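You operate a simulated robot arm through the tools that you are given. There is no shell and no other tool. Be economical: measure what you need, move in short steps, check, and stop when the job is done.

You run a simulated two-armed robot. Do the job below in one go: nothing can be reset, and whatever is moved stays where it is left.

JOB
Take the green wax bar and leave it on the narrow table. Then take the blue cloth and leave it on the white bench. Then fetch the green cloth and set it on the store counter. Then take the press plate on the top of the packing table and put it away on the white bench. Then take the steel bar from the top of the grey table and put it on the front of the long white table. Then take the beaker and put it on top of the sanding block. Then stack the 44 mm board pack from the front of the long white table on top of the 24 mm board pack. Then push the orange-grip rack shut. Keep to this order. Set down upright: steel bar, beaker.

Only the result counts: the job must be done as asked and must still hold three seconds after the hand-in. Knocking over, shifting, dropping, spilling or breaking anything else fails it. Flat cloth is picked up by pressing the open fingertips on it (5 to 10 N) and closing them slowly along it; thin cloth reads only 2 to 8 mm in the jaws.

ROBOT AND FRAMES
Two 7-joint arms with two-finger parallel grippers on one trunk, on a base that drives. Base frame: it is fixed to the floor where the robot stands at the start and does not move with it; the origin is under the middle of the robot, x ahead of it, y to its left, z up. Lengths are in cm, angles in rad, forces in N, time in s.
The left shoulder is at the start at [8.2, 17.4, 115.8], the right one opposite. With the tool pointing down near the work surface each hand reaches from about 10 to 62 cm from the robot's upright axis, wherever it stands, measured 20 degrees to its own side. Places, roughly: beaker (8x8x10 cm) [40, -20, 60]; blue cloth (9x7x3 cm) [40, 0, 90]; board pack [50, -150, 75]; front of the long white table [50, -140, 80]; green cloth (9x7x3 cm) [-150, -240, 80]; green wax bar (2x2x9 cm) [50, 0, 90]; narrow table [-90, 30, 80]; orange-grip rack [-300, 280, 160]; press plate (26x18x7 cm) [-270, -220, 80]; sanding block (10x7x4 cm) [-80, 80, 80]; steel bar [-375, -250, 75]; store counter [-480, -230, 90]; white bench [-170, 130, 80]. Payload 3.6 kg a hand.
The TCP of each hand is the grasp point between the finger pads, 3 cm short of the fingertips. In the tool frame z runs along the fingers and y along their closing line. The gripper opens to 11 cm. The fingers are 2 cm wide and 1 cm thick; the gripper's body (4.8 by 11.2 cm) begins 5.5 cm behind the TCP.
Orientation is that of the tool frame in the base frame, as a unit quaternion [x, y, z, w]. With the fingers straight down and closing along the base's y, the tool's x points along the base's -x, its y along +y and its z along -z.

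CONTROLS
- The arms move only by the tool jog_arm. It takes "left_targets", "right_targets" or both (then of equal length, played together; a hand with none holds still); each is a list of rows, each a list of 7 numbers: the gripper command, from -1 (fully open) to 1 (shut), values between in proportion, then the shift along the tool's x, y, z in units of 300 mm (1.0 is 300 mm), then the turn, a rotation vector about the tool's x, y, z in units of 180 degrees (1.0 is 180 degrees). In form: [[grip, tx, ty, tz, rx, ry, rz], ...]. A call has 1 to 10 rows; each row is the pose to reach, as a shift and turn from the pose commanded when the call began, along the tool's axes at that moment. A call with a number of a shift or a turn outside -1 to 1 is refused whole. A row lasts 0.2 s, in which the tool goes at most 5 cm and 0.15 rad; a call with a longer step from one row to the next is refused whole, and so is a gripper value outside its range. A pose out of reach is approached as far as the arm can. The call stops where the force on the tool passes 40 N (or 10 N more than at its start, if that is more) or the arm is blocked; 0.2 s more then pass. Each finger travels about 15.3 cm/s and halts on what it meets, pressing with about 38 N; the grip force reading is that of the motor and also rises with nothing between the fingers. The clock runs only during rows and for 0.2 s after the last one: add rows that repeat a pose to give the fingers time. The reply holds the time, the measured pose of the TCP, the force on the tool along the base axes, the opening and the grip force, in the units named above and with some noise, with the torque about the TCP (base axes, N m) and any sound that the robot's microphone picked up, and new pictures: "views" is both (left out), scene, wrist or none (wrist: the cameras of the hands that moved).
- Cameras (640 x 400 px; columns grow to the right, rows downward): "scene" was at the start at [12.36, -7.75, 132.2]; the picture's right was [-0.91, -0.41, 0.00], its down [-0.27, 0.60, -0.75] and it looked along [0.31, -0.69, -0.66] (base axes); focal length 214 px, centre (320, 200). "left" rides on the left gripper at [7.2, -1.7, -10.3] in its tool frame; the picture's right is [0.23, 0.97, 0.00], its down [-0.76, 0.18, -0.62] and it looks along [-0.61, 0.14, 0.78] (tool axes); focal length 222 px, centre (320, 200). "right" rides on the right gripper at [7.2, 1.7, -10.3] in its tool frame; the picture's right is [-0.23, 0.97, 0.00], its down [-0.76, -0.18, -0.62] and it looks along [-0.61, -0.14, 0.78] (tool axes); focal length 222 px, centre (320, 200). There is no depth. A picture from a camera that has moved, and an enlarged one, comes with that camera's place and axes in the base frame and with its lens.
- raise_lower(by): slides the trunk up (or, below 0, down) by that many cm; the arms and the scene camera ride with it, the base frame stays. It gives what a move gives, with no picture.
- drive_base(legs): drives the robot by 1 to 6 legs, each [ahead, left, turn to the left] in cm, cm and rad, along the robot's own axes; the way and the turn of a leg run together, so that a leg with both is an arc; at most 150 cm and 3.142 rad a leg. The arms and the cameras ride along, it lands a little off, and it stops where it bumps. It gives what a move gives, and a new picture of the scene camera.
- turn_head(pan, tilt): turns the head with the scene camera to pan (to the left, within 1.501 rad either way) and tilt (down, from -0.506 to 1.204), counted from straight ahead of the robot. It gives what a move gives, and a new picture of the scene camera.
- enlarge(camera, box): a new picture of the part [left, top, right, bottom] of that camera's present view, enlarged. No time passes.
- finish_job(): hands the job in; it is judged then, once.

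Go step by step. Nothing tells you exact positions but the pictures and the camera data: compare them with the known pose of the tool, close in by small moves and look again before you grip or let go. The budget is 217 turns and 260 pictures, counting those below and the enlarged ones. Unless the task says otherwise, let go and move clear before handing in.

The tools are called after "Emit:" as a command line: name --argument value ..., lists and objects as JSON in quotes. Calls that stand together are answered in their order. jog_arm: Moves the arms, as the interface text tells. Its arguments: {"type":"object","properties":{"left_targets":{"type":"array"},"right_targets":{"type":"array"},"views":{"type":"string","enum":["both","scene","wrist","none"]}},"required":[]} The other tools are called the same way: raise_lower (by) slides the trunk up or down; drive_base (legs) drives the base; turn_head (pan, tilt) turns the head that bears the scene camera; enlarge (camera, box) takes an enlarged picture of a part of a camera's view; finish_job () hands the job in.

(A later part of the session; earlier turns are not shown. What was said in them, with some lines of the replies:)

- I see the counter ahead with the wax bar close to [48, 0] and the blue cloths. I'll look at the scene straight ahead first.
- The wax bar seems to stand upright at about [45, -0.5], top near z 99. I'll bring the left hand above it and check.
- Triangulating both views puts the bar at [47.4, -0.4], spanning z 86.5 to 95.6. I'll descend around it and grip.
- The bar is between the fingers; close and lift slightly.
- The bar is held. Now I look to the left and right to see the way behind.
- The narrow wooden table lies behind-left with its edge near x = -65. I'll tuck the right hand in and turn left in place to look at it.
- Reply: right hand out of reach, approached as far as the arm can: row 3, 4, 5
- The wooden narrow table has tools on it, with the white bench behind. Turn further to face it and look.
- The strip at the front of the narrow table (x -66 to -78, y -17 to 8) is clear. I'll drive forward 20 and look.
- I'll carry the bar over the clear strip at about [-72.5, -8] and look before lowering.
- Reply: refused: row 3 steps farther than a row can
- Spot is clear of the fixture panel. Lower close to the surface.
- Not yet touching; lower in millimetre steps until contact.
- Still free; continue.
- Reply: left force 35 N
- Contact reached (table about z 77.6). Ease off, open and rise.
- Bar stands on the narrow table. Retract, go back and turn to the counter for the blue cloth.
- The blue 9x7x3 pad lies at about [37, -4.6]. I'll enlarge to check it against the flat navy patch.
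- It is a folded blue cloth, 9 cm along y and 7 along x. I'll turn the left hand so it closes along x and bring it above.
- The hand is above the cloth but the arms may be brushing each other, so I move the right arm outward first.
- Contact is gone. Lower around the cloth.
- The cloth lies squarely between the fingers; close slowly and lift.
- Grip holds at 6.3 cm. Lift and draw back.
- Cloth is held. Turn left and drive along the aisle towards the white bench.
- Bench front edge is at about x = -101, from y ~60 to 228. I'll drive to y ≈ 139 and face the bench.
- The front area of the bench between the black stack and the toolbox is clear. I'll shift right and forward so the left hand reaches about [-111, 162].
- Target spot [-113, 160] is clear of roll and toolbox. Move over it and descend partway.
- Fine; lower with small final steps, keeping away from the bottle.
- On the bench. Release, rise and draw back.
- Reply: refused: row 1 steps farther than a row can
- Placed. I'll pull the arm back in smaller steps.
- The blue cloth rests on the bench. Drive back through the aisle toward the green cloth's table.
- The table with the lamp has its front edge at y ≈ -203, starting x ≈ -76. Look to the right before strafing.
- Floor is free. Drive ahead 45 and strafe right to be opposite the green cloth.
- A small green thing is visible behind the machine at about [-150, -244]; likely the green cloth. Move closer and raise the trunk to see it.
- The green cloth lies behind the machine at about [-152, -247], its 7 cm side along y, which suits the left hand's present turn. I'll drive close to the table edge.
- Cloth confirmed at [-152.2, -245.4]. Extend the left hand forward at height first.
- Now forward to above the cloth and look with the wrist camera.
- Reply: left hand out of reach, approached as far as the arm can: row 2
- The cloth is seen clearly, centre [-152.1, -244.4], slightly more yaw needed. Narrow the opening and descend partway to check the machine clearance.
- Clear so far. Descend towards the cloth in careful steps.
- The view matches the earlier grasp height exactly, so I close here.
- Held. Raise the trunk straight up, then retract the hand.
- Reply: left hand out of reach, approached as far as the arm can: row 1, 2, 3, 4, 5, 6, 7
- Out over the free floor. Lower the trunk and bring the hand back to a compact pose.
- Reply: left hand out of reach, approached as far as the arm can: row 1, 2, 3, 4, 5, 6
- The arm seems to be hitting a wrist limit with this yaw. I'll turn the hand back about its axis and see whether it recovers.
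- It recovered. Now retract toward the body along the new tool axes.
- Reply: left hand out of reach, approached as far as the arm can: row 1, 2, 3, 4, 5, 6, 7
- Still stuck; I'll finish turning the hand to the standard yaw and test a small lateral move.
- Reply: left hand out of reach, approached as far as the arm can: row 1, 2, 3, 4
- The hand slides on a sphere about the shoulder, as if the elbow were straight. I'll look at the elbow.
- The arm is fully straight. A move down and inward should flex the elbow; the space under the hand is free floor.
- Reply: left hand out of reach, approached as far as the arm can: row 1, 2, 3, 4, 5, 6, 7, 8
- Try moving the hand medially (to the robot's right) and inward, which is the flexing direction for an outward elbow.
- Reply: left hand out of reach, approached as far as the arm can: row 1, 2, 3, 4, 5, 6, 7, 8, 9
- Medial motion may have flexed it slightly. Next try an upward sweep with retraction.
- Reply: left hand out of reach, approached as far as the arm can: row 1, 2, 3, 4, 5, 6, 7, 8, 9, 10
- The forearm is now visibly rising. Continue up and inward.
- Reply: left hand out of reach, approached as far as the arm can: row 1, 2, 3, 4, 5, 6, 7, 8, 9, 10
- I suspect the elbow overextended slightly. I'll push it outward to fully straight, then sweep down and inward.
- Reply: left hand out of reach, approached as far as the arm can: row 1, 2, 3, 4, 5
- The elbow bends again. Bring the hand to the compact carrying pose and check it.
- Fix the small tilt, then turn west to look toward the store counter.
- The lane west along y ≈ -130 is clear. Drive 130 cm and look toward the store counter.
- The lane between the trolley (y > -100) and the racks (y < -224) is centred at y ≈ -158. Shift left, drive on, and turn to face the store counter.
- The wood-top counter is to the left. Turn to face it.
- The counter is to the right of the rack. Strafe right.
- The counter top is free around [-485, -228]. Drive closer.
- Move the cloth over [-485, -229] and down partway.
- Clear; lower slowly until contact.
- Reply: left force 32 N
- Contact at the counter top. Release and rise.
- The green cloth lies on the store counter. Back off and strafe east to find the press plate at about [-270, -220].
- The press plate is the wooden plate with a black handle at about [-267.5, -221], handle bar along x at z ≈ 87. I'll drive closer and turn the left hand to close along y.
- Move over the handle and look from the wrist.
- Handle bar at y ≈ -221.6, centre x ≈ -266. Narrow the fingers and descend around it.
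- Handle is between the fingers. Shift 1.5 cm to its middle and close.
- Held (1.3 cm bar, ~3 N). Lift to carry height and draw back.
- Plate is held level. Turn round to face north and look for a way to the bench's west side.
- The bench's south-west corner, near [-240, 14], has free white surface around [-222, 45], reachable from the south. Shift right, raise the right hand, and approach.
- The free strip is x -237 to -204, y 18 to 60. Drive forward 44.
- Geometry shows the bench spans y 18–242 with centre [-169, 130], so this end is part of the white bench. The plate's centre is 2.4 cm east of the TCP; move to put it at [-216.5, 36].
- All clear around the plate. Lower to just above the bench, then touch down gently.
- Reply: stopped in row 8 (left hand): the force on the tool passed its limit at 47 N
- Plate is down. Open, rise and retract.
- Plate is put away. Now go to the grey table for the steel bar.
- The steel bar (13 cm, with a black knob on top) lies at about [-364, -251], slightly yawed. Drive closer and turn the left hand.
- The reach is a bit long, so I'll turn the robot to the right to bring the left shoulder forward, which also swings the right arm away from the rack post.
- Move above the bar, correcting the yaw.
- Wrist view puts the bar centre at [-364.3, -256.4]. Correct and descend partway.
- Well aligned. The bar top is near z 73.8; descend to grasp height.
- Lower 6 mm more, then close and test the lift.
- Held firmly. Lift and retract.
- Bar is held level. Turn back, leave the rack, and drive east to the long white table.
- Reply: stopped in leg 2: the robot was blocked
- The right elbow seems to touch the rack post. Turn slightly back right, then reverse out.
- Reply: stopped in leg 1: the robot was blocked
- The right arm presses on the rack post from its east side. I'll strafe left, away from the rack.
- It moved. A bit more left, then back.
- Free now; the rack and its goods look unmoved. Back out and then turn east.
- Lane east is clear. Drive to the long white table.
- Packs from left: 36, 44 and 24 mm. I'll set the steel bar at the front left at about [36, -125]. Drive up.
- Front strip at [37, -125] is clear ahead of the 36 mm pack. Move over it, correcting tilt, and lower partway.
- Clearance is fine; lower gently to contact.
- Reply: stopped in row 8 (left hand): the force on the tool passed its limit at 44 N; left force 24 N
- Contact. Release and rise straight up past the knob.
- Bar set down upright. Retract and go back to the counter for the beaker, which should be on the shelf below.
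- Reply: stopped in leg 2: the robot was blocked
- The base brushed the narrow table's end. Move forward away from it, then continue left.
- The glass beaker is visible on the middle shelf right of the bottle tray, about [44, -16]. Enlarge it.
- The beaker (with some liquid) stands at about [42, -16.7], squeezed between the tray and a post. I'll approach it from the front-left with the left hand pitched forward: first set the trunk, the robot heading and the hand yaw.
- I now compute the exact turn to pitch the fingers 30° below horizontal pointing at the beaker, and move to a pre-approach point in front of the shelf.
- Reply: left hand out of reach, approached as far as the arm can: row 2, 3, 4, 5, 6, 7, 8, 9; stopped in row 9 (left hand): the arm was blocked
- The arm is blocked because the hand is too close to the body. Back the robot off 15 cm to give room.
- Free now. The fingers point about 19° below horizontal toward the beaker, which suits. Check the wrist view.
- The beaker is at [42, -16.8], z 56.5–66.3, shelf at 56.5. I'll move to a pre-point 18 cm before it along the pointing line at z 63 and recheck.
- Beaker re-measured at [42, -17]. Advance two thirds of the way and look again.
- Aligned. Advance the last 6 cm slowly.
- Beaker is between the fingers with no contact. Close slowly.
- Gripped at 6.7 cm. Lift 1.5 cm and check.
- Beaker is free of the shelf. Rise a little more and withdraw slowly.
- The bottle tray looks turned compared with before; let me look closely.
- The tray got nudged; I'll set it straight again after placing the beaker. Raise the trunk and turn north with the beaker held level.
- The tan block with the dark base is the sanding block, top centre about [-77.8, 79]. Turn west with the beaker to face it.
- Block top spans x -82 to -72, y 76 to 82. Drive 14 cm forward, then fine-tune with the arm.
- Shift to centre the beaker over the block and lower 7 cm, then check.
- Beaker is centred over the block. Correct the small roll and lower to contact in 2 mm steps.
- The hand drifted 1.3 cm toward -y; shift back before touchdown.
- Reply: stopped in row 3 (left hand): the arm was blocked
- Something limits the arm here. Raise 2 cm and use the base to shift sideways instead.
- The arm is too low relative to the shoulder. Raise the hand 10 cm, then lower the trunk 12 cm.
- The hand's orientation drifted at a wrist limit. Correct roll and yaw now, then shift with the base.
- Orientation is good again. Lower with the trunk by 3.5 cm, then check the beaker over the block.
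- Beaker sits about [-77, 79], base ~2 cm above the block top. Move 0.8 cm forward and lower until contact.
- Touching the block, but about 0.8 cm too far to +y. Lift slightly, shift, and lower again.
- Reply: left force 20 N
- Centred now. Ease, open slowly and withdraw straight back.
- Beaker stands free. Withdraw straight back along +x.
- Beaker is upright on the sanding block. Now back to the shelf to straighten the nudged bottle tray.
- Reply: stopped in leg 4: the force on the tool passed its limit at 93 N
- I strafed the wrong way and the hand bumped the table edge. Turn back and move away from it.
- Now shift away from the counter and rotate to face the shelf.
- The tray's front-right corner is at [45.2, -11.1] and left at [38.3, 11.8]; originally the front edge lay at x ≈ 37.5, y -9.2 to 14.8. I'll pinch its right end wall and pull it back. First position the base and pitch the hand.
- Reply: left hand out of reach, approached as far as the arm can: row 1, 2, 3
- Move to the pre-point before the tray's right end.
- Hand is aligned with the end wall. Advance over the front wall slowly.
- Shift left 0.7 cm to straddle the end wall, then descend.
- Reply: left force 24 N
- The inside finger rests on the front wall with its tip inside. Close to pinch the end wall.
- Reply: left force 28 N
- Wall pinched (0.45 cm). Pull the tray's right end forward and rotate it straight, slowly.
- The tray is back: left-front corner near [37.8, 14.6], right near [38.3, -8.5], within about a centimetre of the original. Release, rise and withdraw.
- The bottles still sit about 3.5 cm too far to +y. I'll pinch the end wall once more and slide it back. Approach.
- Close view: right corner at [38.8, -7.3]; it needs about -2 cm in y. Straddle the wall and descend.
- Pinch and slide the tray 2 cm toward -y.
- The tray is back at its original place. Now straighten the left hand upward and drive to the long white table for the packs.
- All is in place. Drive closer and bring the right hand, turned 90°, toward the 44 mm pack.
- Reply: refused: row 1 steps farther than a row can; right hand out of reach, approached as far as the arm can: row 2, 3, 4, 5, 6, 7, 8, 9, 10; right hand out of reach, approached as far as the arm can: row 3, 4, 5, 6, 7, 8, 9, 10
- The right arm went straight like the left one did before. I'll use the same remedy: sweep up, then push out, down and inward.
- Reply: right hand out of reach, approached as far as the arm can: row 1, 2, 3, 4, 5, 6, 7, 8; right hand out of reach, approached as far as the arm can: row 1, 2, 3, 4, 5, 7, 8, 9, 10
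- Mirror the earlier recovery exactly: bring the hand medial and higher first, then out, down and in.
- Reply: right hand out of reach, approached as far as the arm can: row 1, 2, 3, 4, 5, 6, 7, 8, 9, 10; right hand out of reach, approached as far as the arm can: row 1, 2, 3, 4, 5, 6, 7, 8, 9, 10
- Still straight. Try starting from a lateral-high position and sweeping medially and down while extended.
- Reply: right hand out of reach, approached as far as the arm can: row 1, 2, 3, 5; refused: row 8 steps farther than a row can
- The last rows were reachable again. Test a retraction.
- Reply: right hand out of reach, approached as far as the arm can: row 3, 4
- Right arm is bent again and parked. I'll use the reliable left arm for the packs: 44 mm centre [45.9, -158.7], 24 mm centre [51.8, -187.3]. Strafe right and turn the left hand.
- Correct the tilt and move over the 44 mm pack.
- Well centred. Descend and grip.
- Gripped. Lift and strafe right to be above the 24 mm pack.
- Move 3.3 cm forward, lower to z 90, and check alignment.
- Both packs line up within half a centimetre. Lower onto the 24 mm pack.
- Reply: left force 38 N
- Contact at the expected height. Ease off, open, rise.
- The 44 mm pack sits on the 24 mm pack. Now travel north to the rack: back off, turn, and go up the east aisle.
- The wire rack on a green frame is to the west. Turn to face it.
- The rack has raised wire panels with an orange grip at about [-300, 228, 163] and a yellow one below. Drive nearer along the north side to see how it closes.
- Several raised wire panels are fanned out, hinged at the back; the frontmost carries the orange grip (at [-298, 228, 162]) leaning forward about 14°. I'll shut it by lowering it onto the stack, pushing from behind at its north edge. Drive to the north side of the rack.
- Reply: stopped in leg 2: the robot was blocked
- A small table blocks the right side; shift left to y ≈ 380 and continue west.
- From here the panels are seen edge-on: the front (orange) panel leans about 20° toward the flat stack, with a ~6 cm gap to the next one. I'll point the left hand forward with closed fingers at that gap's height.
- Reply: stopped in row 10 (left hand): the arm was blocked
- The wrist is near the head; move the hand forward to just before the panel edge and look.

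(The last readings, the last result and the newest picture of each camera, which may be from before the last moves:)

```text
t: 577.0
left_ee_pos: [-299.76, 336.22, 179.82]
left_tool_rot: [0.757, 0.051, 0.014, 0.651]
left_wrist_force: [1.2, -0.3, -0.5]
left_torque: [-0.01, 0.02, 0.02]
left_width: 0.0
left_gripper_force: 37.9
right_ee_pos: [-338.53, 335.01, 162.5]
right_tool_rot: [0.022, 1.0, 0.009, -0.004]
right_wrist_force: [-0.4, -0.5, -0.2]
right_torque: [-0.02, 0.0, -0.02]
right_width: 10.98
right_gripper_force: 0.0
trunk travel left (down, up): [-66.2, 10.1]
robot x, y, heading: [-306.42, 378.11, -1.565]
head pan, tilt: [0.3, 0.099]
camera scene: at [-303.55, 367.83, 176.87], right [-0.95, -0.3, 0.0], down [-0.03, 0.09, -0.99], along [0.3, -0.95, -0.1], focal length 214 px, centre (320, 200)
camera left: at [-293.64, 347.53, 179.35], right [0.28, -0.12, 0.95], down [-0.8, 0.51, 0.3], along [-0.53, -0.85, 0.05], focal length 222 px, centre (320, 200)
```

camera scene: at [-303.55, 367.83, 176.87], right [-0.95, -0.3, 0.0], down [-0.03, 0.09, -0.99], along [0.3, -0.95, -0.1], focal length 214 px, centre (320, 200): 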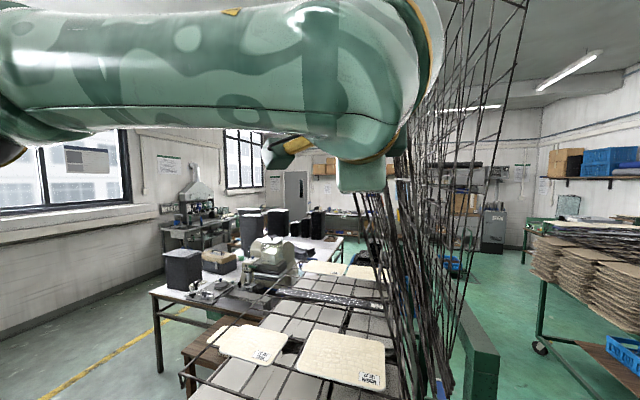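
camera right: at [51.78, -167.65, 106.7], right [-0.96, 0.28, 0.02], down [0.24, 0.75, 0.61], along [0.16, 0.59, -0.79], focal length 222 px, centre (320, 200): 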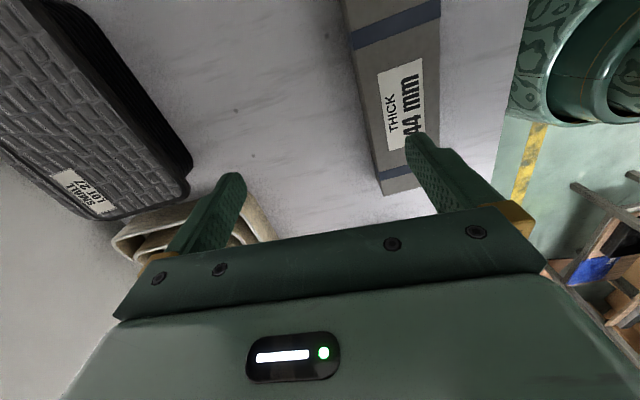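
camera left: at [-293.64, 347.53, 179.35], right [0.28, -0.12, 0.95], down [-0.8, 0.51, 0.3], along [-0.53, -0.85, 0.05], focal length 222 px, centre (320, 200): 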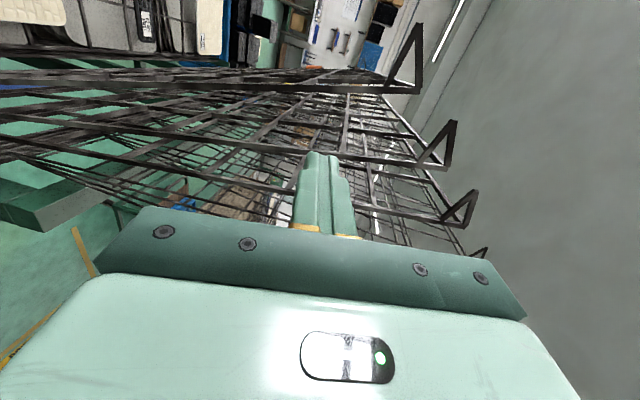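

The gap between first (x ≈ -295.5) and second panel (x ≈ -300.3) is at x ≈ -298. Shift east 1.8 cm and insert the fingers.

Emit:
jog_arm --left_targets '[[1, 0.06, 0, 0, 0, 0, 0], [1, 0.052, 0.017, 0.08, 0, 0, 0], [1, 0.044, 0.034, 0.16, 0, 0, 0], [1, 0.036, 0.05, 0.24, 0, 0, 0], [1, 0.028, 0.067, 0.32, 0, 0, 0], [1, 0.02, 0.084, 0.396, 0, 0, 0], [1, 0.02, 0.084, 0.396, 0, 0, 0]]' --views "wrist"

```text
t: 578.6
left_ee_pos: [-297.78, 324.25, 180.34]
left_tool_rot: [0.757, 0.052, 0.014, 0.651]
left_wrist_force: [-0.4, -0.1, -0.4]
left_torque: [0.02, 0.0, -0.03]
left_width: 0.0
left_gripper_force: 37.7
right_ee_pos: [-338.48, 334.99, 162.57]
right_tool_rot: [0.023, 1.0, 0.009, -0.003]
right_wrist_force: [-0.7, 0.1, -0.5]
right_torque: [-0.05, 0.01, -0.05]
right_width: 11.02
right_gripper_force: 0.1
trunk travel left (down, up): [-66.2, 10.1]
robot x, y, heading: [-305.73, 377.79, -1.564]
head pan, tilt: [0.3, 0.099]
camera left: at [-291.66, 335.58, 179.85], right [0.28, -0.12, 0.95], down [-0.8, 0.51, 0.3], along [-0.53, -0.85, 0.05], focal length 222 px, centre (320, 200)
```

left: 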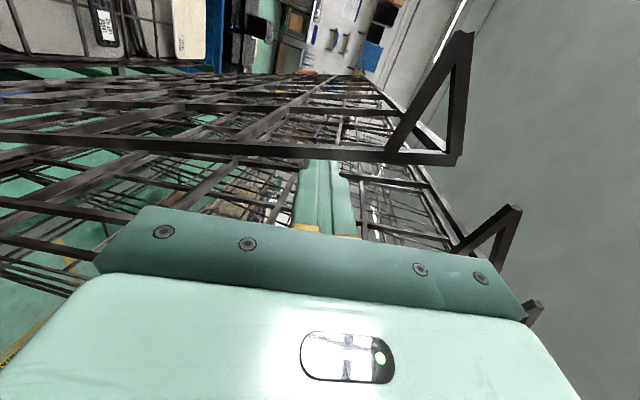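

Fingers are behind the orange panel's edge bar. Insert a bit more and push it along its arc for the first 17°.

Emit:
jog_arm --left_targets '[[1, -0.008, 0.013, 0.08, 0, 0, 0], [1, 0.05, -0.006, 0.088, 0, 0, 0], [1, 0.104, -0.024, 0.097, 0, 0, 0], [1, 0.214, -0.068, 0.114, 0, 0, 0], [1, 0.32, -0.119, 0.133, 0, 0, 0], [1, 0.424, -0.176, 0.151, 0, 0, 0], [1, 0.524, -0.239, 0.171, 0, 0, 0]]' --views "both"

```text
t: 580.2
left_ee_pos: [-281.92, 321.6, 171.88]
left_tool_rot: [0.757, 0.051, 0.014, 0.651]
left_wrist_force: [0.5, 0.1, -0.2]
left_torque: [0.02, -0.02, 0.02]
left_width: 0.0
left_gripper_force: 37.5
right_ee_pos: [-338.38, 335.01, 162.47]
right_tool_rot: [0.022, 1.0, 0.01, -0.005]
right_wrist_force: [-0.3, 0.8, -0.7]
right_torque: [0.03, 0.03, 0.03]
right_width: 10.99
right_gripper_force: 0.2
trunk travel left (down, up): [-66.2, 10.1]
robot x, y, heading: [-306.2, 377.74, -1.566]
head pan, tilt: [0.3, 0.099]
camera scene: at [-303.36, 367.79, 176.87], right [-0.95, -0.3, 0.0], down [-0.03, 0.1, -0.99], along [0.3, -0.95, -0.1], focal length 214 px, centre (320, 200)
camera left: at [-275.77, 332.87, 171.39], right [0.28, -0.12, 0.95], down [-0.8, 0.51, 0.31], along [-0.53, -0.85, 0.05], focal length 222 px, centre (320, 200)
```

scene: 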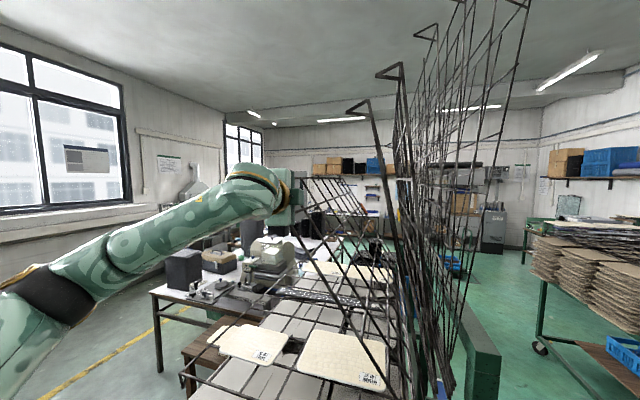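
left: 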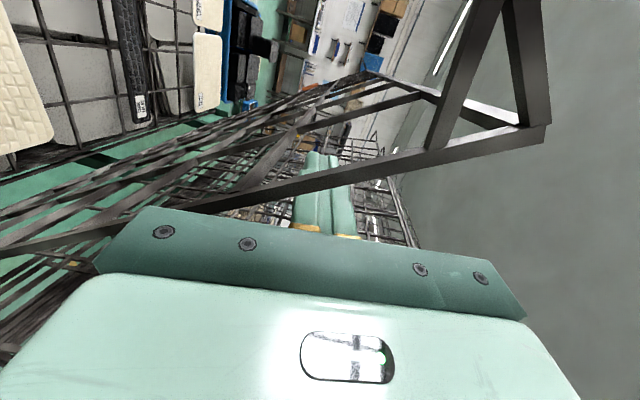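

The panel swings down easily with the hand. Continue along the arc.

Emit:
jog_arm --left_targets '[[1, 0.095, -0.069, 0.02, 0, 0, 0], [1, 0.186, -0.144, 0.04, 0, 0, 0], [1, 0.272, -0.224, 0.061, 0, 0, 0], [1, 0.353, -0.31, 0.082, 0, 0, 0], [1, 0.428, -0.4, 0.103, 0, 0, 0], [1, 0.498, -0.495, 0.125, 0, 0, 0], [1, 0.561, -0.594, 0.146, 0, 0, 0], [1, 0.618, -0.696, 0.167, 0, 0, 0], [1, 0.669, -0.803, 0.188, 0, 0, 0], [1, 0.714, -0.911, 0.21, 0, 0, 0]]' --views "scene"

```text
t: 582.4
left_ee_pos: [-261.8, 321.64, 142.94]
left_tool_rot: [0.757, 0.051, 0.014, 0.651]
left_wrist_force: [-0.3, 0.0, 0.3]
left_torque: [0.01, 0.02, -0.02]
left_width: 0.0
left_gripper_force: 37.4
right_ee_pos: [-338.36, 334.98, 162.51]
right_tool_rot: [0.022, 1.0, 0.011, -0.004]
right_wrist_force: [0.5, 0.3, 0.2]
right_torque: [-0.02, 0.0, 0.03]
right_width: 11.0
right_gripper_force: 0.0
trunk travel left (down, up): [-66.2, 10.1]
robot x, y, heading: [-306.25, 377.84, -1.561]
head pan, tilt: [0.3, 0.099]
camera scene: at [-303.47, 367.79, 176.87], right [-0.95, -0.3, 0.0], down [-0.03, 0.1, -0.99], along [0.3, -0.95, -0.1], focal length 214 px, centre (320, 200)
```

scene: 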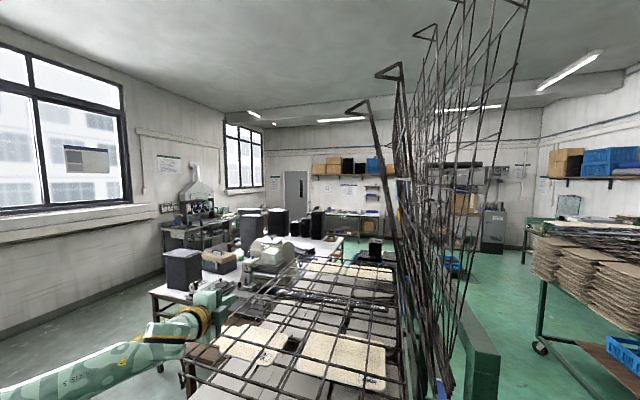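

Nearly down. Push the last part gently with the force guard.

Emit:
jog_arm --left_targets '[[1, 0.037, -0.112, -0.01, 0, 0, 0], [1, 0.068, -0.226, 0.0, 0, 0, 0], [1, 0.091, -0.341, 0.02, 0, 0, 0], [1, 0.1, -0.4, 0.03, 0, 0, 0], [1, 0.107, -0.458, 0.04, 0, 0, 0], [1, 0.112, -0.515, 0.05, 0, 0, 0], [1, 0.116, -0.572, 0.06, 0, 0, 0], [1, 0.118, -0.605, 0.065, 0, 0, 0], [1, 0.119, -0.638, 0.07, 0, 0, 0]]' --views "both"

```text
t: 584.1
left_ee_pos: [-259.26, 322.59, 126.44]
left_tool_rot: [0.749, 0.05, 0.014, 0.66]
left_wrist_force: [-9.6, 10.3, 13.7]
left_torque: [-0.1, 0.02, 0.03]
left_width: 0.0
left_gripper_force: 37.6
right_ee_pos: [-338.83, 335.55, 162.48]
right_tool_rot: [0.023, 1.0, 0.007, -0.003]
right_wrist_force: [0.3, 0.5, -0.4]
right_torque: [-0.03, 0.01, -0.01]
right_width: 10.98
right_gripper_force: 0.2
trunk travel left (down, up): [-66.2, 10.1]
robot x, y, heading: [-306.37, 377.65, -1.562]
head pan, tilt: [0.3, 0.099]
stopped in row 8 (left hand): the force on the tool passed its limit at 47 N (the readings are from after the stop); the commanded pose is now the measured one
camera scene: at [-303.79, 368.25, 176.9], right [-0.95, -0.3, 0.0], down [-0.03, 0.09, -1.0], along [0.3, -0.95, -0.1], focal length 214 px, centre (320, 200)
camera left: at [-253.13, 333.79, 125.66], right [0.28, -0.1, 0.96], down [-0.8, 0.52, 0.29], along [-0.53, -0.85, 0.07], focal length 222 px, centre (320, 200)
```

scene: 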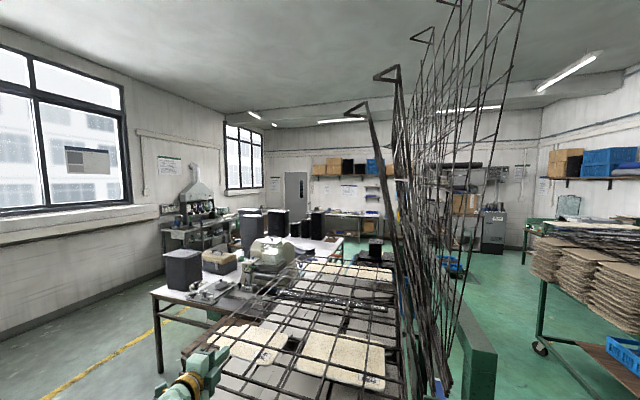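
left: 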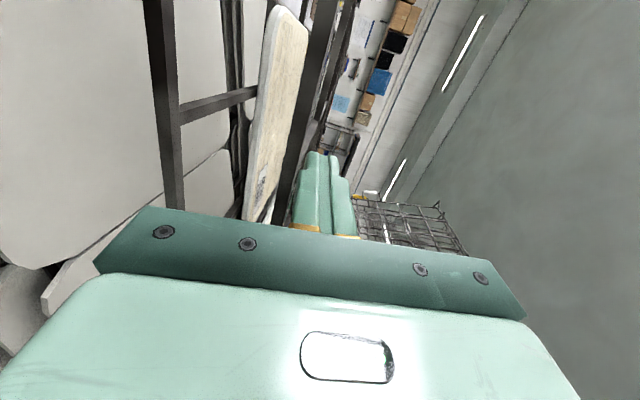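

The panel met its stop with 47 N. Lift the hand away and see that it stays down.

Emit:
jog_arm --left_targets '[[1, -0.004, 0.06, -0.01, 0, 0, 0], [1, -0.009, 0.16, -0.03, 0, 0, 0], [1, -0.013, 0.28, -0.06, 0, 0, 0], [1, -0.013, 0.3, -0.18, 0, 0, 0], [1, -0.02, 0.32, -0.32, 0, 0, 0], [1, -0.02, 0.32, -0.45, 0, 0, 0]]' --views "none"

Emit:
turn_head --pan 0.4 --tilt 0.5

```text
t: 585.5
left_ee_pos: [-260.43, 334.42, 137.58]
left_tool_rot: [0.751, 0.051, 0.015, 0.659]
left_wrist_force: [0.1, 0.3, 0.1]
left_torque: [0.03, -0.01, -0.02]
left_width: 0.01
left_gripper_force: 38.1
right_ee_pos: [-338.61, 335.14, 162.44]
right_tool_rot: [0.023, 1.0, 0.009, -0.004]
right_wrist_force: [-0.3, -0.5, -0.3]
right_torque: [-0.01, -0.01, -0.01]
right_width: 11.02
right_gripper_force: 0.1
trunk travel left (down, up): [-66.2, 10.1]
robot x, y, heading: [-306.37, 377.77, -1.564]
head pan, tilt: [0.3, 0.099]
```

```text
t: 586.4
left_ee_pos: [-260.3, 334.31, 137.46]
left_tool_rot: [0.752, 0.05, 0.016, 0.658]
left_wrist_force: [0.4, 0.9, 0.3]
left_torque: [0.02, -0.01, -0.03]
left_width: 0.0
left_gripper_force: 37.2
right_ee_pos: [-338.47, 334.87, 162.57]
right_tool_rot: [0.023, 1.0, 0.01, -0.004]
right_wrist_force: [0.3, 0.0, 0.0]
right_torque: [0.02, 0.02, 0.01]
right_width: 11.02
right_gripper_force: 0.2
trunk travel left (down, up): [-66.2, 10.1]
robot x, y, heading: [-306.23, 377.25, -1.559]
head pan, tilt: [0.4, 0.499]
camera scene: at [-302.72, 368.19, 173.17], right [-0.92, -0.4, 0.0], down [-0.19, 0.44, -0.88], along [0.35, -0.81, -0.48], focal length 214 px, centre (320, 200)
```

scene: 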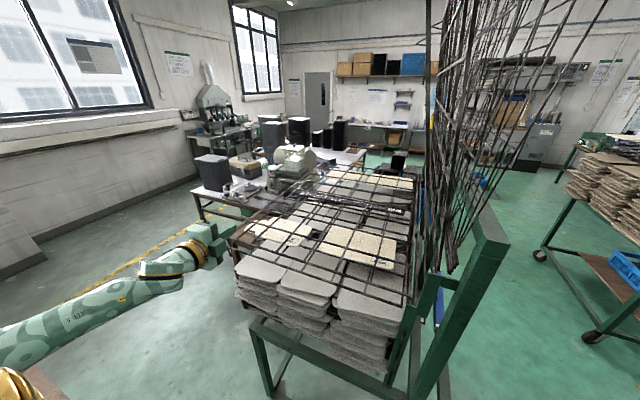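

The panel lies flat on the stack and stays. Check that the orange grip went down with it.

Emit:
enlarge --camera "scene" --box '[280, 80, 480, 205]'

```text
3.20 times, centred on (380, 142) of scene
camera zoom: at [-302.72, 368.19, 173.17], right [-0.92, -0.4, 0.0], down [-0.19, 0.44, -0.88], along [0.35, -0.81, -0.48], focal length 686 px, centre (128, 384)
```

zoom: 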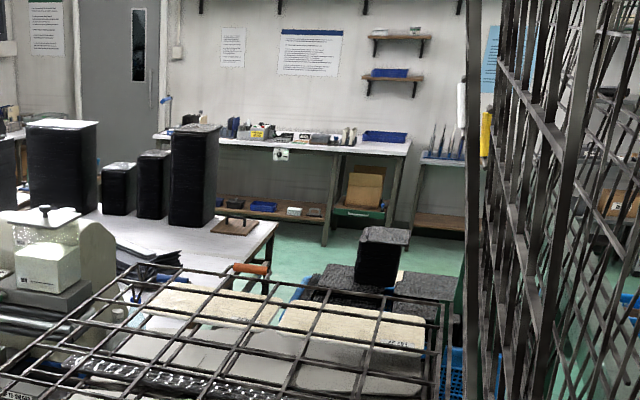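

The rack lies level with the orange grip down, while the white and yellow ones stay up, and all hands are clear. Handing in.

Emit:
finish_job

```text
The job is handed in.
```

I carried out all eight steps in order and handed the job in, but some things were bumped or moved along the way and may count against it.

**Where things ended up**
- **Green wax bar:** standing on the narrow table.
- **Blue cloth:** on the white bench.
- **Green cloth:** on the store counter.
- **Press plate:** on the south-west end of the white bench.
- **Steel bar:** upright at the front left of the long white table.
- **Beaker:** upright on the sanding block.
- **44 mm pack:** stacked on the 24 mm pack.
- **Orange-grip rack:** pushed down flat. I took "shut" to mean lowered onto the stack, and it stayed down when I let go.

**What was disturbed**
- **Bottle tray:** while reaching for the beaker I pushed the three-bottle tray on the shelf below the counter; one corner moved about 8 cm. I pulled it back to within about 1.5 cm of where it was.
- **Base and arm bumps:**
  - The right arm pressed on the metal rack post.
  - The base hit the end of the narrow table and, it seems, a small table near the rack.
  - The left hand struck the long white table at 93 N.

  Nothing looked moved in the pictures afterwards.
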